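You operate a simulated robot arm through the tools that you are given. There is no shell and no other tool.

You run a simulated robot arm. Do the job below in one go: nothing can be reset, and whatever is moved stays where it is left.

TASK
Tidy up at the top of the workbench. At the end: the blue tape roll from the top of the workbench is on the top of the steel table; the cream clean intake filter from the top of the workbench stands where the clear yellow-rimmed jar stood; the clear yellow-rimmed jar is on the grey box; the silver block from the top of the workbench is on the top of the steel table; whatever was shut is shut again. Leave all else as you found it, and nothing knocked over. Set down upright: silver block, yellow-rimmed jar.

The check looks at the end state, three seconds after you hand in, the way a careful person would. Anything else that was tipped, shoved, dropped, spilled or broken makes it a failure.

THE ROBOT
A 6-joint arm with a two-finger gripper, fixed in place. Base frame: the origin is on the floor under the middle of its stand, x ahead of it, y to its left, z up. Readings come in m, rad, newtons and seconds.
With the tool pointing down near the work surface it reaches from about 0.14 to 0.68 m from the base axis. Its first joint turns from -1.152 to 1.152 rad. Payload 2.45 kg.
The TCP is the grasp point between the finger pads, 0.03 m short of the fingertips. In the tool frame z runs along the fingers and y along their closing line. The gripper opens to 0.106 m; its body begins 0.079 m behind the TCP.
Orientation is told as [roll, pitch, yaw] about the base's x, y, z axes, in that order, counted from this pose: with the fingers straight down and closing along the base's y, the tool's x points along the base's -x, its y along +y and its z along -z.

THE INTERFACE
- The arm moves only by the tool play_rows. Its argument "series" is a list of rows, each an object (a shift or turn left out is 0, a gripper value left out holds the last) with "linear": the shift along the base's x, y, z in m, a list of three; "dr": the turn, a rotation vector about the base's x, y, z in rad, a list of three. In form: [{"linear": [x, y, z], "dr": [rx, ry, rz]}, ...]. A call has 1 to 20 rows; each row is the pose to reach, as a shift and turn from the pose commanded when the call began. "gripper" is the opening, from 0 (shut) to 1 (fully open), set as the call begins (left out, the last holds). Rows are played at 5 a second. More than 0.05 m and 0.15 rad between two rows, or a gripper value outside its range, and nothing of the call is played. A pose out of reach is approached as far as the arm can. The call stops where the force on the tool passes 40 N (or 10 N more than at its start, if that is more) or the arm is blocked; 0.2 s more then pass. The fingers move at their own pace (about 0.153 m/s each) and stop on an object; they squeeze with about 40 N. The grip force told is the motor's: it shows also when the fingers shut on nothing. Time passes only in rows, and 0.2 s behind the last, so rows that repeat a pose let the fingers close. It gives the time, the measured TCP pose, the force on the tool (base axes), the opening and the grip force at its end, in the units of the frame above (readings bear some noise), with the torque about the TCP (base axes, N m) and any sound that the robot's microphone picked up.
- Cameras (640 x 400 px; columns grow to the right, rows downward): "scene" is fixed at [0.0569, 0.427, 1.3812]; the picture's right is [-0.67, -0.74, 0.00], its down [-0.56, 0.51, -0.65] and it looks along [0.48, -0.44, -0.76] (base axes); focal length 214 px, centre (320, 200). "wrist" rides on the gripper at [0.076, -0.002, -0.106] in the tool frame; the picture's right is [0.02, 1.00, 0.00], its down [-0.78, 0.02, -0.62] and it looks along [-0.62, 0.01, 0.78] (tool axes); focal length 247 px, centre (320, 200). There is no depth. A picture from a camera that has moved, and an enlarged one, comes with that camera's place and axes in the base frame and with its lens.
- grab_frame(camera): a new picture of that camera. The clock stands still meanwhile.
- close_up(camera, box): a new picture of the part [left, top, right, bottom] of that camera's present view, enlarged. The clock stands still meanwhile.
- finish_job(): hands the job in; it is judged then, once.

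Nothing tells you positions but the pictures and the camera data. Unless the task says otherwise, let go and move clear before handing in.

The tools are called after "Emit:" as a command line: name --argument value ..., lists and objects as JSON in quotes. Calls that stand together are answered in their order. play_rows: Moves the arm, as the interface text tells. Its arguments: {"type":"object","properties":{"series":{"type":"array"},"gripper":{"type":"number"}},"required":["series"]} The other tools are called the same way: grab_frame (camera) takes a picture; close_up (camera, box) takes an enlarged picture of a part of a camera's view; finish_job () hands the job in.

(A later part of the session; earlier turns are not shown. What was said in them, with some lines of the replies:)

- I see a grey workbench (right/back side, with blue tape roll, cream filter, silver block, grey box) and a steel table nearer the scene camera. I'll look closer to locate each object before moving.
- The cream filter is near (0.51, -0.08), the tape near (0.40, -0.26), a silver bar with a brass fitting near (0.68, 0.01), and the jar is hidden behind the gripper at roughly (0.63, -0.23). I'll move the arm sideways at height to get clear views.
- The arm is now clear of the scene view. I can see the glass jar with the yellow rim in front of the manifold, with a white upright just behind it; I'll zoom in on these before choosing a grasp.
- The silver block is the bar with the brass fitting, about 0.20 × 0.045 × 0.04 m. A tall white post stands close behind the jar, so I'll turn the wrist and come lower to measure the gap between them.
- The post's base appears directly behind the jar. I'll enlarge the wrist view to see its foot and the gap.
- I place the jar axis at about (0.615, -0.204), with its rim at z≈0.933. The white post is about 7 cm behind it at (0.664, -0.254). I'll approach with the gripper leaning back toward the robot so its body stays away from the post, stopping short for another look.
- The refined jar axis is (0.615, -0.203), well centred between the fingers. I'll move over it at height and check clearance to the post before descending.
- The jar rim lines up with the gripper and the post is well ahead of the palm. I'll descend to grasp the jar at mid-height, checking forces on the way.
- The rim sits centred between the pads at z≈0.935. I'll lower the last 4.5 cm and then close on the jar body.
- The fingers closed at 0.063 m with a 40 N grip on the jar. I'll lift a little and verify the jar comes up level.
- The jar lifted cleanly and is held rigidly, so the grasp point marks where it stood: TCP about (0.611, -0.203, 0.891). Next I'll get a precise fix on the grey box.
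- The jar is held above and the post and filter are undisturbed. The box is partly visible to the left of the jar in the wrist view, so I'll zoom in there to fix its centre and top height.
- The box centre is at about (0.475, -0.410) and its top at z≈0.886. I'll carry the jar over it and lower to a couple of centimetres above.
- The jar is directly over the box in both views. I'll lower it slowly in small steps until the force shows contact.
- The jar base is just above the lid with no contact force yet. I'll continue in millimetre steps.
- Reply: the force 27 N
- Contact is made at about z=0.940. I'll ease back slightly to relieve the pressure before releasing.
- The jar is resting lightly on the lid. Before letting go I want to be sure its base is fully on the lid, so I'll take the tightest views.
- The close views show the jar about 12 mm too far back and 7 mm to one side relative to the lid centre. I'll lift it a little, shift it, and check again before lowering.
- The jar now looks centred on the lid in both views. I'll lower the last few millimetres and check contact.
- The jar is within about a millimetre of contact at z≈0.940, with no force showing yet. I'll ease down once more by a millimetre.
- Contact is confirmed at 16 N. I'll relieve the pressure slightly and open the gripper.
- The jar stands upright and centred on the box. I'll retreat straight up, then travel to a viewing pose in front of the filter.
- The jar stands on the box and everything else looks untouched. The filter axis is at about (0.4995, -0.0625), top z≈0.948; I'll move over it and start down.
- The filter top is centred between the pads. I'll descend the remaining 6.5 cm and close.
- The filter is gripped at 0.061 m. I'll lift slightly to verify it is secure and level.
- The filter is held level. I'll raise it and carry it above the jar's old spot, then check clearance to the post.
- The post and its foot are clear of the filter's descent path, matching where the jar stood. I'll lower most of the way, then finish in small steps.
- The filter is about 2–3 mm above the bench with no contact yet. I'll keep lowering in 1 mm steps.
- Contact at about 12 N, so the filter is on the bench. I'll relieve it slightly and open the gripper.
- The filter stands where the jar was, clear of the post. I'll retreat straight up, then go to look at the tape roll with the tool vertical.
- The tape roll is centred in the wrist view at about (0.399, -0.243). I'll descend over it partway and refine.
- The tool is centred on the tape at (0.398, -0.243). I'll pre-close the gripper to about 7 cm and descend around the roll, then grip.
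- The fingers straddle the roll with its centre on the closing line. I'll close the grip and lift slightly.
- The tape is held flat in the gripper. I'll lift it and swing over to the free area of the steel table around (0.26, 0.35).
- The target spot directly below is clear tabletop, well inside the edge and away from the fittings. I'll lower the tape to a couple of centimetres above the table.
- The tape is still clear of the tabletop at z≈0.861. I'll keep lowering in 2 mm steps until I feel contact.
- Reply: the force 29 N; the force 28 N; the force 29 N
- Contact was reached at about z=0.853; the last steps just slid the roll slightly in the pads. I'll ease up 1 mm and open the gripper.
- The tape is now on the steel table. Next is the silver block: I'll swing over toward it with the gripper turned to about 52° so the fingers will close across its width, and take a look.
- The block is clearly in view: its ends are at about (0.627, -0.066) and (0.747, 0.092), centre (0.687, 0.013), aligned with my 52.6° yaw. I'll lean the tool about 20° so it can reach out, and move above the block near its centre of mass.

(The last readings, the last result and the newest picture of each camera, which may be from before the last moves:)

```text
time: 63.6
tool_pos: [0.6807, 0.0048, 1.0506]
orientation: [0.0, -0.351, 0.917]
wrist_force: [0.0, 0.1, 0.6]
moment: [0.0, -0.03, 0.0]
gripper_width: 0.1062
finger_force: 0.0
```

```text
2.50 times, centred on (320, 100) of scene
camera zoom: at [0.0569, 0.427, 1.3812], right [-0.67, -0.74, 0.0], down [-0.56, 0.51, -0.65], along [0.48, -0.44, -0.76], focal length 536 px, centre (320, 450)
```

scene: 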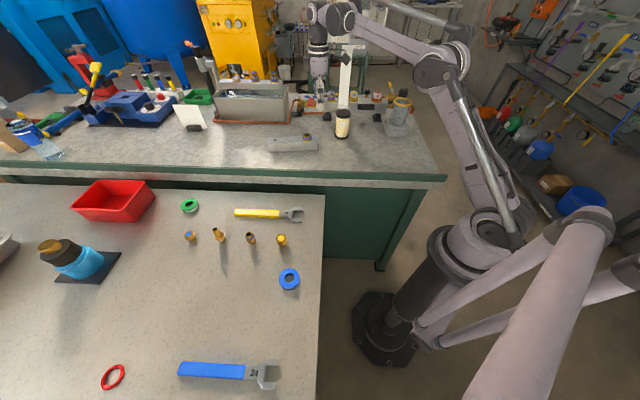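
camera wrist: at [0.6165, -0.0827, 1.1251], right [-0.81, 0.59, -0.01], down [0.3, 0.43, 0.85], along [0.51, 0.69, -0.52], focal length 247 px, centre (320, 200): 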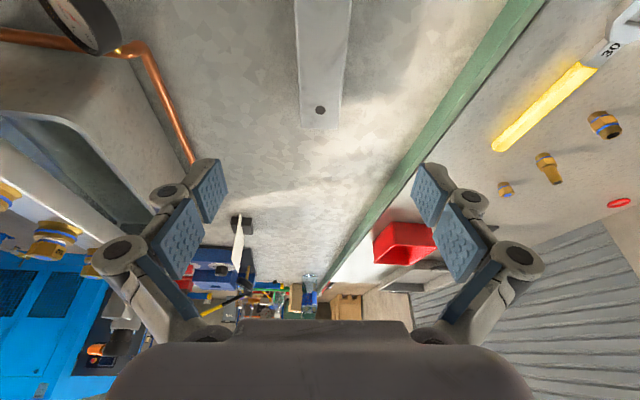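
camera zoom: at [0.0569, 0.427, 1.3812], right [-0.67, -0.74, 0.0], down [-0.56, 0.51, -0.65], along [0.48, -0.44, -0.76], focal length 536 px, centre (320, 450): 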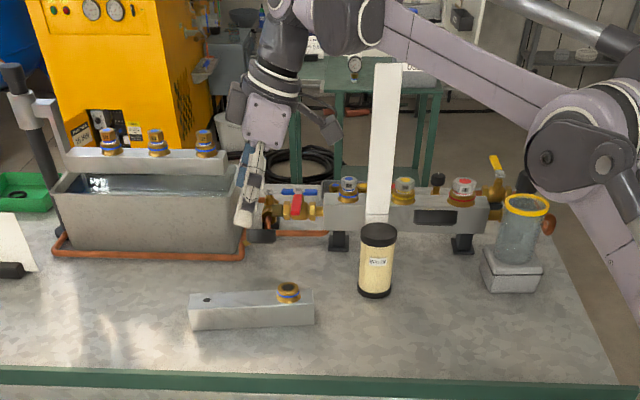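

The tool is over the block, reaching fine at 0.68 m with the lean. I'll pre-narrow the fingers and lower part of the way to check alignment and clearance to the brass fitting.

Emit:
play_rows --series '[{"linear": [-0.0016, 0.0012, -0.03]}, {"linear": [-0.0016, 0.0012, -0.06]}, {"linear": [-0.0016, 0.0012, -0.09]}, {"linear": [-0.0016, 0.0012, -0.12]}, {"linear": [-0.0016, 0.0012, -0.12]}]' --gripper 0.72

Emit:
grab_frame --camera "wrist"

Emit:
close_up --camera "scene" --box '[230, 60, 370, 170]'

```text
time: 64.8
tool_pos: [0.6784, 0.0022, 0.9301]
orientation: [0.0, -0.35, 0.92]
wrist_force: [0.6, -0.2, 0.6]
moment: [-0.03, 0.0, 0.01]
gripper_width: 0.0766
finger_force: 0.1
```

```text
taken
camera wrist: at [0.6154, -0.0842, 1.0038], right [-0.81, 0.59, -0.01], down [0.3, 0.43, 0.85], along [0.51, 0.69, -0.52], focal length 247 px, centre (320, 200)
```

wrist: 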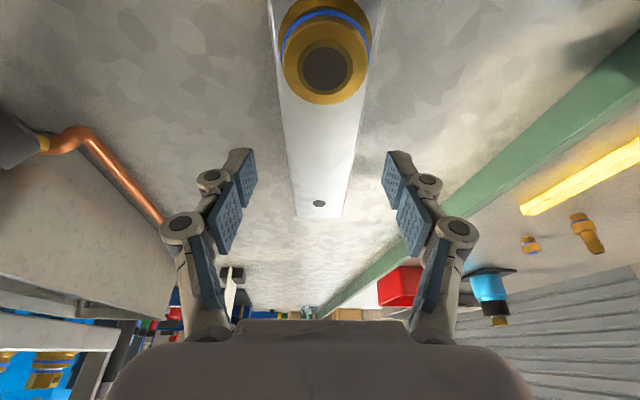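

```text
3.64 times, centred on (300, 115) of scene
camera zoom: at [0.0569, 0.427, 1.3812], right [-0.67, -0.74, 0.0], down [-0.56, 0.51, -0.65], along [0.48, -0.44, -0.76], focal length 780 px, centre (393, 509)
```

zoom: 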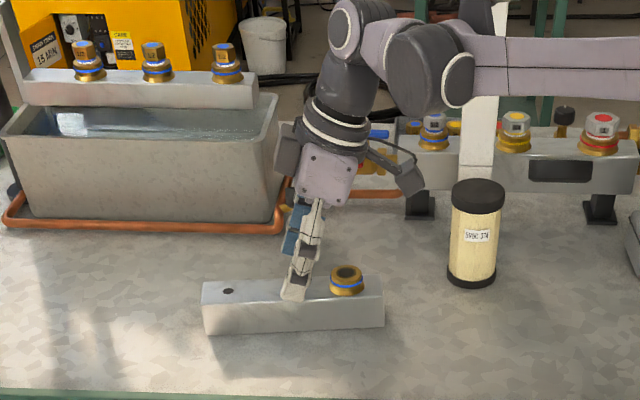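

The fingers straddle the block symmetrically and the fitting sits clear behind them. I'll lower to grasp height.

Emit:
play_rows --series '[{"linear": [0, 0, -0.02]}, {"linear": [0, 0, -0.038]}, {"linear": [0, 0, -0.048]}, {"linear": [0, 0, -0.048]}]'

Emit:
grab_frame --camera "wrist"

Emit:
close_up --camera "scene" --box '[230, 70, 370, 180]'

```text
time: 65.8
tool_pos: [0.679, 0.0045, 0.8818]
orientation: [-0.001, -0.351, 0.919]
wrist_force: [0.4, 0.5, 0.0]
moment: [-0.02, 0.01, -0.02]
gripper_width: 0.0762
finger_force: 0.1
```

```text
taken
camera wrist: at [0.6157, -0.0827, 0.9561], right [-0.81, 0.59, -0.01], down [0.3, 0.43, 0.85], along [0.51, 0.69, -0.52], focal length 247 px, centre (320, 200)
```

wrist: 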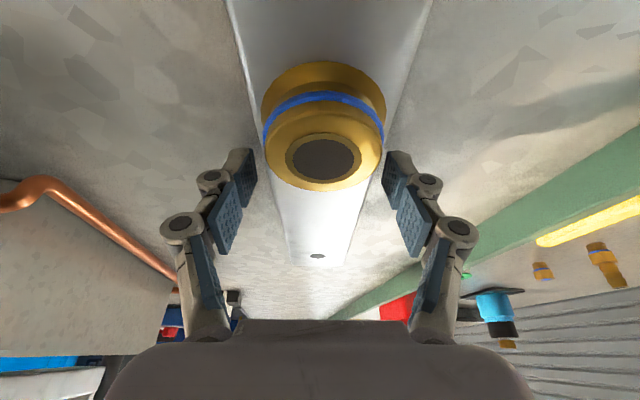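

```text
3.64 times, centred on (300, 125) of scene
camera zoom: at [0.0569, 0.427, 1.3812], right [-0.67, -0.74, 0.0], down [-0.56, 0.51, -0.65], along [0.48, -0.44, -0.76], focal length 780 px, centre (393, 473)
```

zoom: 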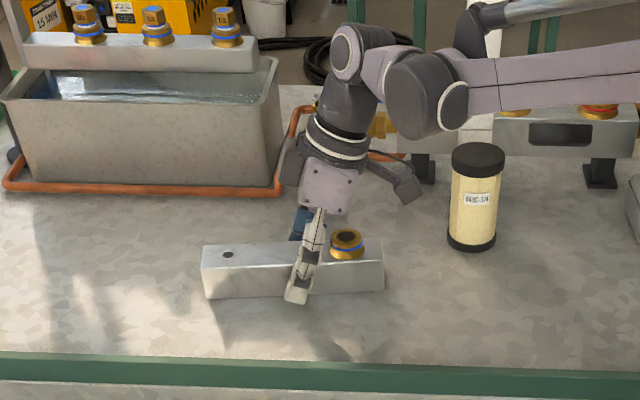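

The fingers are at the right depth, with the fitting clear. I'll raise 2 mm for tip clearance and close on the block.

Emit:
play_rows --series '[{"linear": [0, 0, 0.002]}, {"linear": [0, 0, 0.002]}]'

Emit:
play_rows --series '[{"linear": [0, 0, 0]}, {"linear": [0, 0, 0]}, {"linear": [0, 0, 0]}, {"linear": [0, 0, 0]}, {"linear": [0, 0, 0]}]' --gripper 0.0

Emit:
grab_frame --camera "wrist"

```text
time: 66.4
tool_pos: [0.6784, 0.0041, 0.8834]
orientation: [0.001, -0.348, 0.919]
wrist_force: [-0.3, -0.4, -0.5]
moment: [0.0, 0.02, 0.01]
gripper_width: 0.0763
finger_force: 0.2
```

```text
time: 67.6
tool_pos: [0.6782, 0.0039, 0.8842]
orientation: [-0.001, -0.349, 0.921]
wrist_force: [-3.6, -1.3, 7.2]
moment: [0.05, 0.28, -0.06]
gripper_width: 0.0454
finger_force: 40.0
```

```text
taken
camera wrist: at [0.6157, -0.0832, 0.9586], right [-0.81, 0.59, -0.01], down [0.3, 0.43, 0.85], along [0.51, 0.69, -0.52], focal length 247 px, centre (320, 200)
```

wrist: 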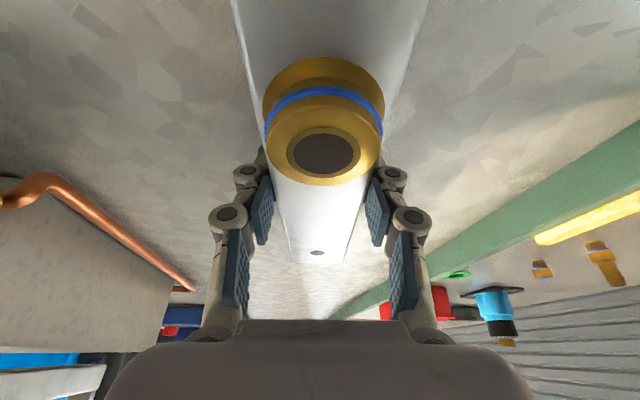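

The block is gripped at 0.045 m. I'll lift gently a short way and check the weight and that it stays level.

Emit:
play_rows --series '[{"linear": [0, 0, 0.005]}, {"linear": [0, 0, 0.01]}, {"linear": [0, 0, 0.02]}, {"linear": [0, 0, 0.02]}]'

Emit:
grab_frame --camera "wrist"

Emit:
close_up --camera "scene" --box '[230, 70, 370, 180]'

```text
time: 68.6
tool_pos: [0.6792, 0.0052, 0.9042]
orientation: [0.0, -0.35, 0.919]
wrist_force: [-0.4, 0.0, -9.5]
moment: [-0.03, 0.04, -0.02]
gripper_width: 0.0454
finger_force: 39.4
```

```text
taken
camera wrist: at [0.6163, -0.0823, 0.9783], right [-0.81, 0.59, -0.01], down [0.3, 0.43, 0.85], along [0.51, 0.69, -0.52], focal length 247 px, centre (320, 200)
```

wrist: 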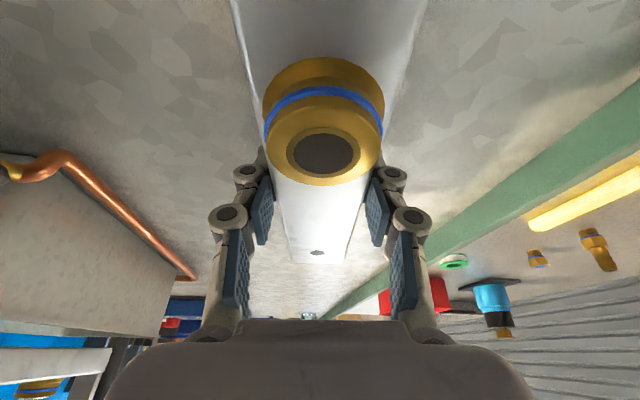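

```text
3.64 times, centred on (300, 125) of scene
camera zoom: at [0.0571, 0.427, 1.3812], right [-0.67, -0.74, 0.0], down [-0.56, 0.51, -0.65], along [0.48, -0.44, -0.76], focal length 780 px, centre (393, 473)
```

zoom: 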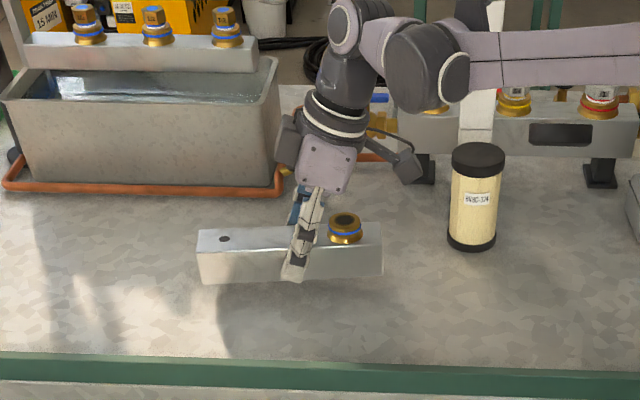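

The block weighs about 1 kg, hangs level and hasn't rotated in the grip. I'll raise it well clear, then carry it to the steel table at a gentle pace.

Emit:
play_rows --series '[{"linear": [0, 0, 0.025]}, {"linear": [0, 0, 0.05]}, {"linear": [0, 0, 0.075]}, {"linear": [0, 0, 0.1]}, {"linear": [0, 0, 0.12]}, {"linear": [0, 0, 0.12]}]'

Emit:
play_rows --series '[{"linear": [-0.0189, 0.0272, 0]}, {"linear": [-0.0378, 0.0544, 0]}, {"linear": [-0.0567, 0.0816, 0]}, {"linear": [-0.0756, 0.1088, 0]}, {"linear": [-0.0945, 0.136, 0]}, {"linear": [-0.1134, 0.1632, 0]}, {"linear": [-0.1323, 0.1904, 0]}, {"linear": [-0.1512, 0.2176, 0]}, {"linear": [-0.1701, 0.2448, 0]}, {"linear": [-0.189, 0.272, 0]}, {"linear": [-0.2079, 0.2992, 0]}, {"linear": [-0.2268, 0.3264, 0]}, {"linear": [-0.2457, 0.3536, 0]}, {"linear": [-0.2646, 0.3808, 0]}, {"linear": [-0.2835, 0.408, 0]}, {"linear": [-0.3024, 0.4352, 0]}, {"linear": [-0.3213, 0.4624, 0]}, {"linear": [-0.3404, 0.49, 0]}, {"linear": [-0.3404, 0.49, 0]}]'

Emit:
grab_frame --camera "wrist"

Emit:
grab_frame --camera "scene"

```text
time: 70.0
tool_pos: [0.6791, 0.0064, 1.0235]
orientation: [0.001, -0.349, 0.922]
wrist_force: [-0.4, -0.5, -9.4]
moment: [-0.05, 0.05, -0.03]
gripper_width: 0.0455
finger_force: 40.1
```

```text
time: 74.0
tool_pos: [0.3391, 0.4944, 1.023]
orientation: [0.0, -0.349, 0.919]
wrist_force: [-0.2, 0.1, -10.3]
moment: [-0.04, 0.03, 0.02]
gripper_width: 0.0455
finger_force: 39.0
```

```text
taken
camera wrist: at [0.2748, 0.4079, 1.0977], right [-0.81, 0.59, -0.01], down [0.3, 0.43, 0.85], along [0.51, 0.68, -0.52], focal length 247 px, centre (320, 200)
```

wrist: 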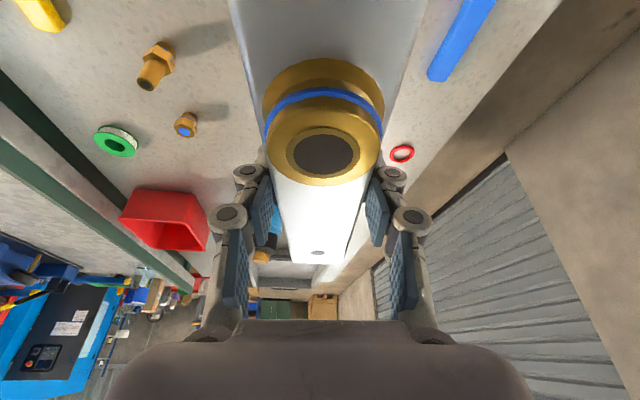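

```text
taken
```

scene: 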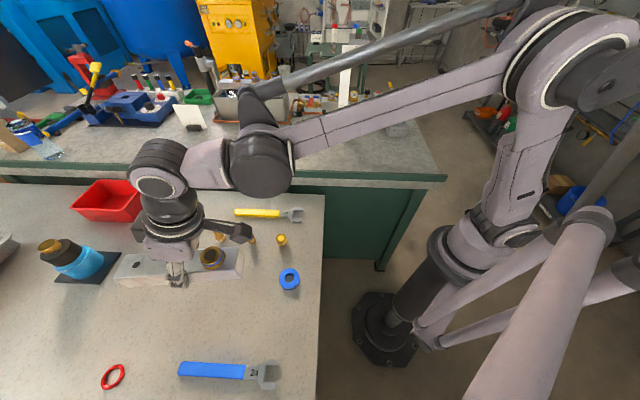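

Directly below is clear tabletop between the tape, the fittings and the blue wrench. I'll lower the block to about 2 cm above the table.

Emit:
play_rows --series '[{"linear": [0, 0, -0.03]}, {"linear": [0, 0, -0.06]}, {"linear": [0, 0, -0.09]}, {"linear": [0, 0, -0.12]}, {"linear": [0, 0, -0.145]}, {"linear": [0, 0, -0.145]}]'

Emit:
close_up --camera "scene" --box '[100, 200, 320, 380]'

Emit:
grab_frame --camera "wrist"

```text
time: 75.4
tool_pos: [0.3394, 0.4961, 0.8779]
orientation: [0.0, -0.349, 0.921]
wrist_force: [0.3, 0.3, -9.0]
moment: [-0.02, 0.01, 0.02]
gripper_width: 0.0456
finger_force: 40.0
```

```text
2.22 times, centred on (210, 290) of scene
camera zoom: at [0.057, 0.4272, 1.3811], right [-0.67, -0.74, 0.0], down [-0.56, 0.51, -0.65], along [0.48, -0.44, -0.76], focal length 477 px, centre (564, 0)
```

zoom: 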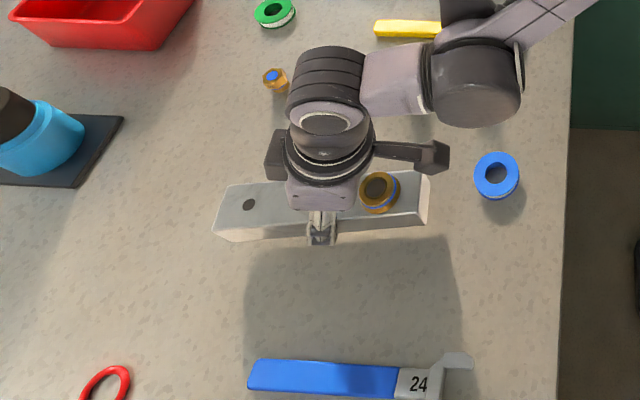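

```text
taken
camera wrist: at [0.2762, 0.4083, 0.9532], right [-0.81, 0.59, -0.01], down [0.3, 0.43, 0.85], along [0.51, 0.69, -0.52], focal length 247 px, centre (320, 200)
```

wrist: 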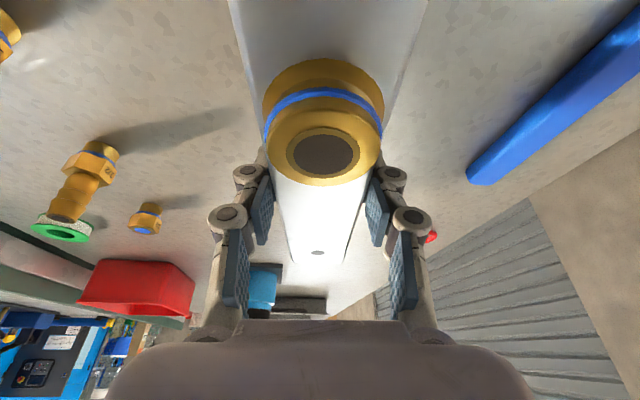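

The block hovers over clear table. I'll lower close to the expected contact height and then step slowly.

Emit:
play_rows --series '[{"linear": [0, 0, -0.008]}, {"linear": [0, 0, -0.015]}, {"linear": [0, 0, -0.02]}, {"linear": [0, 0, -0.02]}]'

```text
time: 76.4
tool_pos: [0.3394, 0.4946, 0.8583]
orientation: [0.0, -0.349, 0.919]
wrist_force: [0.1, -0.2, -10.1]
moment: [-0.05, 0.03, 0.01]
gripper_width: 0.0453
finger_force: 39.7
```

Emit:
play_rows --series '[{"linear": [0, 0, -0.002]}, {"linear": [0, 0, -0.002]}]'

```text
time: 77.0
tool_pos: [0.3397, 0.4964, 0.8567]
orientation: [0.002, -0.349, 0.919]
wrist_force: [0.5, 0.7, -9.1]
moment: [-0.04, 0.01, 0.01]
gripper_width: 0.0454
finger_force: 39.9
```

There is no contact yet, since the force still shows only the block's weight. I'll step down another 1.5 mm.

Emit:
play_rows --series '[{"linear": [0, 0, -0.0015]}, {"linear": [0, 0, -0.0015]}]'

```text
time: 77.6
tool_pos: [0.339, 0.4942, 0.8551]
orientation: [0.001, -0.35, 0.92]
wrist_force: [0.2, -0.9, -9.0]
moment: [-0.04, 0.02, -0.03]
gripper_width: 0.0457
finger_force: 40.0
```

Emit:
play_rows --series '[{"linear": [0, 0, -0.0015]}, {"linear": [0, 0, -0.0015]}]'

```text
time: 78.2
tool_pos: [0.3386, 0.4944, 0.8538]
orientation: [0.001, -0.349, 0.92]
wrist_force: [-1.8, -0.6, -4.9]
moment: [0.11, 0.07, 0.07]
gripper_width: 0.0452
finger_force: 39.9
```

The force is starting to drop as the block touches down. One more millimetre should seat it.

Emit:
play_rows --series '[{"linear": [0, 0, -0.001]}, {"linear": [0, 0, -0.001]}]'

```text
time: 78.8
tool_pos: [0.3381, 0.4936, 0.8538]
orientation: [0.0, -0.351, 0.922]
wrist_force: [-2.8, -2.1, 23.0]
moment: [-0.26, 0.23, -0.01]
gripper_width: 0.0455
finger_force: 39.8
```

The block is now pressed on the table at 23 N. I'll ease up half a millimetre, open partway, and check it is flat.

Emit:
play_rows --series '[{"linear": [0, 0, 0.0005]}, {"linear": [0, 0, 0.0005]}]'

Emit:
play_rows --series '[{"linear": [0, 0, 0]}, {"linear": [0, 0, 0]}, {"linear": [0, 0, 0]}]' --gripper 0.75

Emit:
grab_frame --camera "wrist"

Emit:
close_up --camera "scene" --box '[100, 200, 320, 380]'

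```text
time: 79.4
tool_pos: [0.3392, 0.4941, 0.8539]
orientation: [0.002, -0.35, 0.92]
wrist_force: [-2.1, -5.4, 24.6]
moment: [0.29, -0.22, -0.01]
gripper_width: 0.0457
finger_force: 40.3
```

```text
time: 80.2
tool_pos: [0.3394, 0.4945, 0.853]
orientation: [0.001, -0.35, 0.92]
wrist_force: [-0.6, 0.8, -1.0]
moment: [-0.02, 0.02, -0.01]
gripper_width: 0.0796
finger_force: 0.0
```

```text
taken
camera wrist: at [0.2756, 0.4072, 0.9279], right [-0.81, 0.59, -0.01], down [0.3, 0.43, 0.85], along [0.51, 0.69, -0.52], focal length 247 px, centre (320, 200)
```

wrist: 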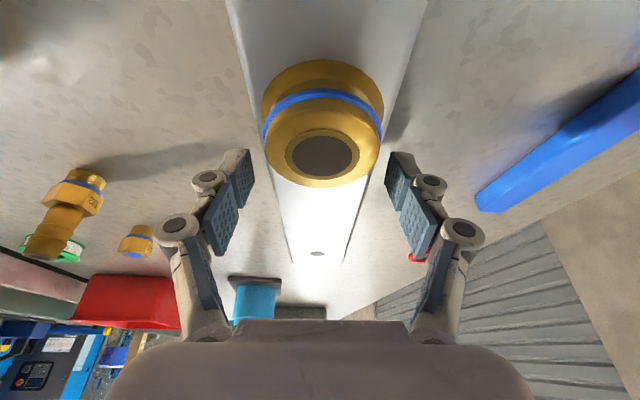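

```text
2.22 times, centred on (210, 290) of scene
camera zoom: at [0.0569, 0.427, 1.3812], right [-0.67, -0.74, 0.0], down [-0.56, 0.51, -0.65], along [0.48, -0.44, -0.76], focal length 477 px, centre (564, 0)
```

zoom: 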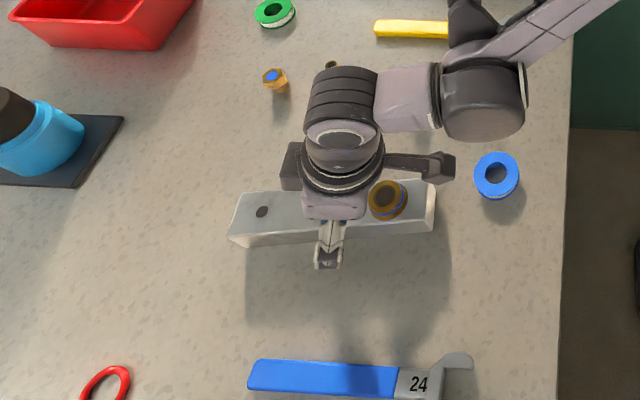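

The block is released and sits flat. I'll back straight up and then swing the arm away so I can inspect everything.

Emit:
play_rows --series '[{"linear": [0, 0, 0.03]}, {"linear": [0, 0, 0.06]}, {"linear": [0, 0, 0.1]}, {"linear": [0, 0, 0.14]}, {"linear": [0, 0, 0.18]}, {"linear": [0, 0, 0.22]}, {"linear": [0, 0, 0.22]}]'

Emit:
play_rows --series '[{"linear": [0.0, -0.04, 0.0], "dr": [-0.0277, 0.0212, 0]}, {"linear": [0.0, -0.08, 0.0], "dr": [-0.0555, 0.0424, 0]}, {"linear": [0.0, -0.12, 0.01], "dr": [-0.0832, 0.0636, 0]}, {"linear": [0.0, -0.16, 0.02], "dr": [-0.1109, 0.0848, 0]}, {"linear": [0.0, -0.2, 0.03], "dr": [-0.1387, 0.106, 0]}, {"linear": [0.0, -0.24, 0.04], "dr": [-0.1664, 0.1272, 0]}, {"linear": [0.0, -0.28, 0.05], "dr": [-0.1941, 0.1484, 0]}, {"linear": [0.0, -0.32, 0.06], "dr": [-0.2218, 0.1696, 0]}, {"linear": [0.0, -0.36, 0.07], "dr": [-0.2496, 0.1908, 0]}, {"linear": [0.0, -0.4, 0.08], "dr": [-0.2773, 0.212, 0]}, {"linear": [0.0, -0.44, 0.09], "dr": [-0.2773, 0.212, 0]}, {"linear": [0.0, -0.48, 0.1], "dr": [-0.2773, 0.212, 0]}, {"linear": [-0.01, -0.52, 0.1], "dr": [-0.2773, 0.212, 0]}, {"linear": [-0.02, -0.56, 0.1], "dr": [-0.2773, 0.212, 0]}, {"linear": [-0.03, -0.6, 0.1], "dr": [-0.2773, 0.212, 0]}, {"linear": [-0.03, -0.64, 0.1], "dr": [-0.2773, 0.212, 0]}, {"linear": [-0.03, -0.68, 0.1], "dr": [-0.2773, 0.212, 0]}, {"linear": [-0.03, -0.72, 0.1], "dr": [-0.2773, 0.212, 0]}, {"linear": [-0.03, -0.72, 0.1], "dr": [-0.2773, 0.212, 0]}]'

Emit:
grab_frame --camera "scene"

Emit:
grab_frame --camera "wrist"

Emit:
close_up --camera "scene" --box '[250, 60, 450, 190]'

Emit:
close_up --camera "scene" --box '[60, 180, 340, 400]'

```text
time: 81.8
tool_pos: [0.3403, 0.4941, 1.0726]
orientation: [0.0, -0.347, 0.92]
wrist_force: [0.2, -0.6, 0.3]
moment: [-0.01, -0.01, 0.02]
gripper_width: 0.0794
finger_force: 0.0
```

```text
time: 85.8
tool_pos: [0.3094, -0.2243, 1.1729]
orientation: [0.0, 0.0, 0.921]
wrist_force: [0.2, -0.5, -0.2]
moment: [-0.01, 0.02, -0.02]
gripper_width: 0.0795
finger_force: 0.2
```

```text
taken
```

scene: 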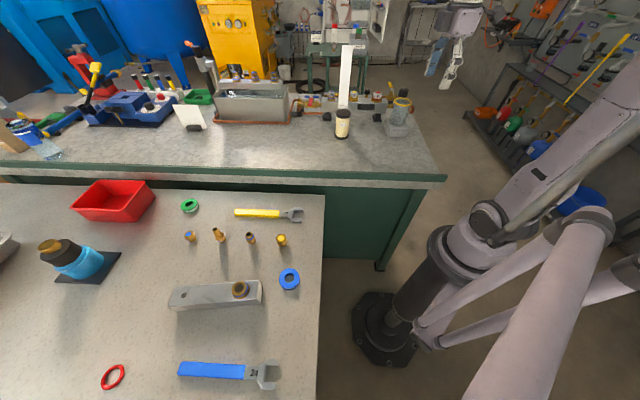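

```text
taken
camera wrist: at [0.2654, -0.2876, 1.2801], right [-0.81, 0.59, 0.0], down [0.46, 0.63, 0.62], along [0.37, 0.5, -0.78], focal length 247 px, centre (320, 200)
```

wrist: 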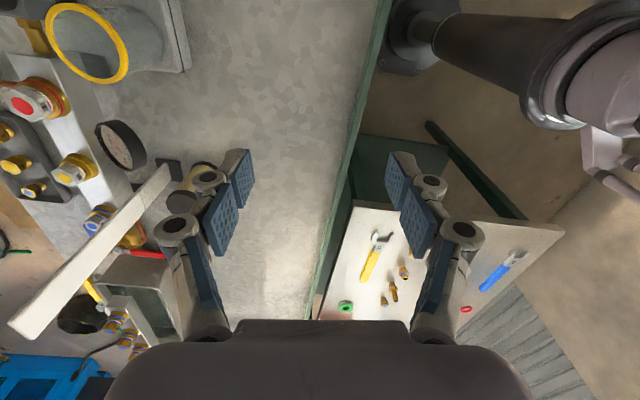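

```text
3.08 times, centred on (350, 125) of scene
camera zoom: at [0.0569, 0.427, 1.3812], right [-0.67, -0.74, 0.0], down [-0.56, 0.51, -0.65], along [0.48, -0.44, -0.76], focal length 660 px, centre (228, 431)
```

zoom: 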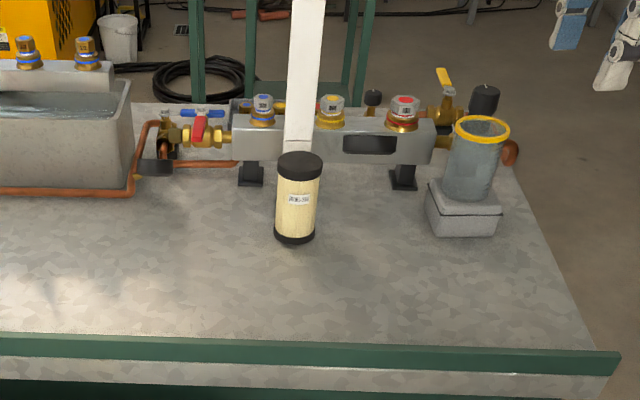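

```text
1.82 times, centred on (200, 290) of scene
camera zoom: at [0.0569, 0.427, 1.3812], right [-0.67, -0.74, 0.0], down [-0.56, 0.51, -0.65], along [0.48, -0.44, -0.76], focal length 390 px, centre (538, 36)
```

zoom: 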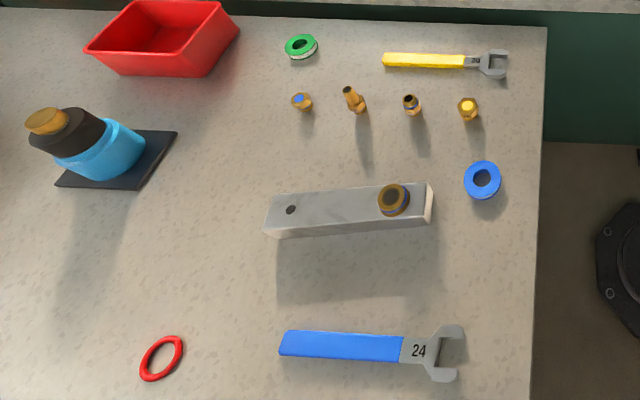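

Everything looks placed: the tape and block are on the steel table, the filter is on the jar's old spot, and the jar is on the box. I'll take a last close look at the jar on the lid and the filter beside the post.

Emit:
close_up --camera "scene" --box '[375, 90, 425, 140]'

Emit:
close_up --camera "scene" --box '[315, 40, 375, 150]'

Emit:
close_up --camera "wrist" --box '[0, 0, 260, 300]'

```text
8.00 times, centred on (400, 115) of scene
camera zoom: at [0.0569, 0.427, 1.3812], right [-0.67, -0.74, 0.0], down [-0.56, 0.51, -0.65], along [0.48, -0.44, -0.76], focal length 1716 px, centre (-320, 880)
```

zoom: 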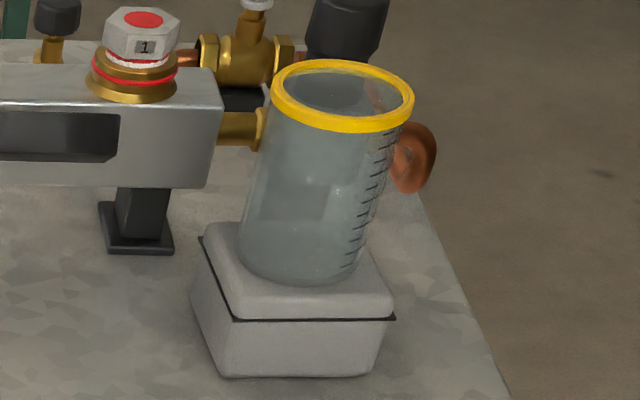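

```text
3.64 times, centred on (345, 95) of scene
camera zoom: at [0.0569, 0.427, 1.3812], right [-0.67, -0.74, 0.0], down [-0.56, 0.51, -0.65], along [0.48, -0.44, -0.76], focal length 780 px, centre (229, 582)
```

zoom: 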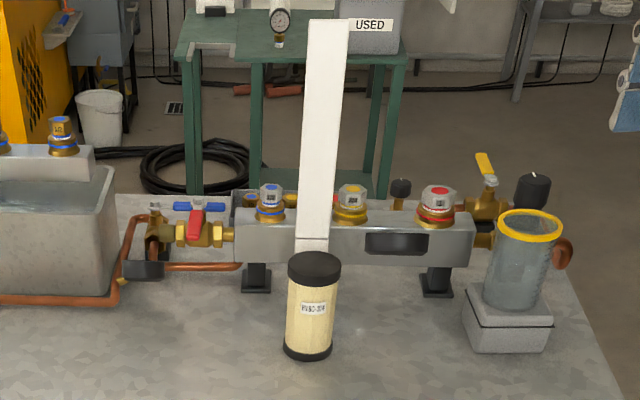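

```text
1.33 times, centred on (130, 150) of wrist
camera zoom: at [0.2654, -0.2876, 1.2801], right [-0.81, 0.59, 0.0], down [0.46, 0.63, 0.62], along [0.37, 0.5, -0.78], focal length 329 px, centre (573, 267)
```

zoom: 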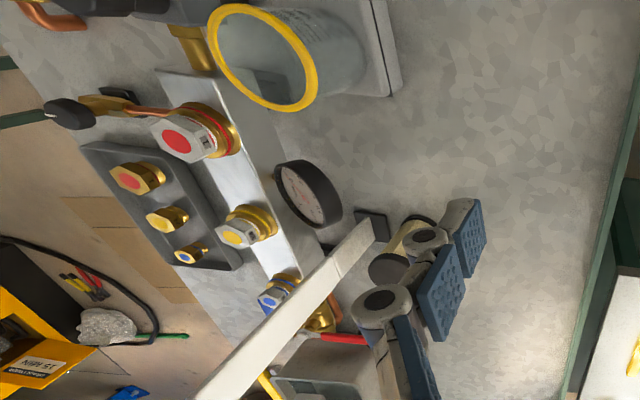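

All the placements check out. The jar is upright and centred on the closed grey box, and the filter stands where the jar was with the white post undisturbed. The tape roll and the silver block, fitting side up, are on the steel table. The gripper is empty and clear, so I'm handing in.

Emit:
finish_job

```text
The job is handed in.
```

I've finished the tidy-up and handed the job in. The last pictures showed everything where you asked for it; no check result has come back.

- **Blue tape roll:** it lies flat on the steel table. I pressed it down about 4 mm too far, so it slid slightly in the grip, but it was unharmed.
- **Cream filter:** it stands where the jar stood, in front of the tall white post. The post did not move.
- **Yellow-rimmed jar:** it is upright and centred on the lid of the grey box.
- **Silver block:** it sits flat on the steel table with its brass fitting upward, clear of the tape, the fittings and the blue wrench.
- **Everything else:** I opened nothing, and the grey box is still shut. Nothing else looked moved or knocked over. The gripper is empty and well clear.
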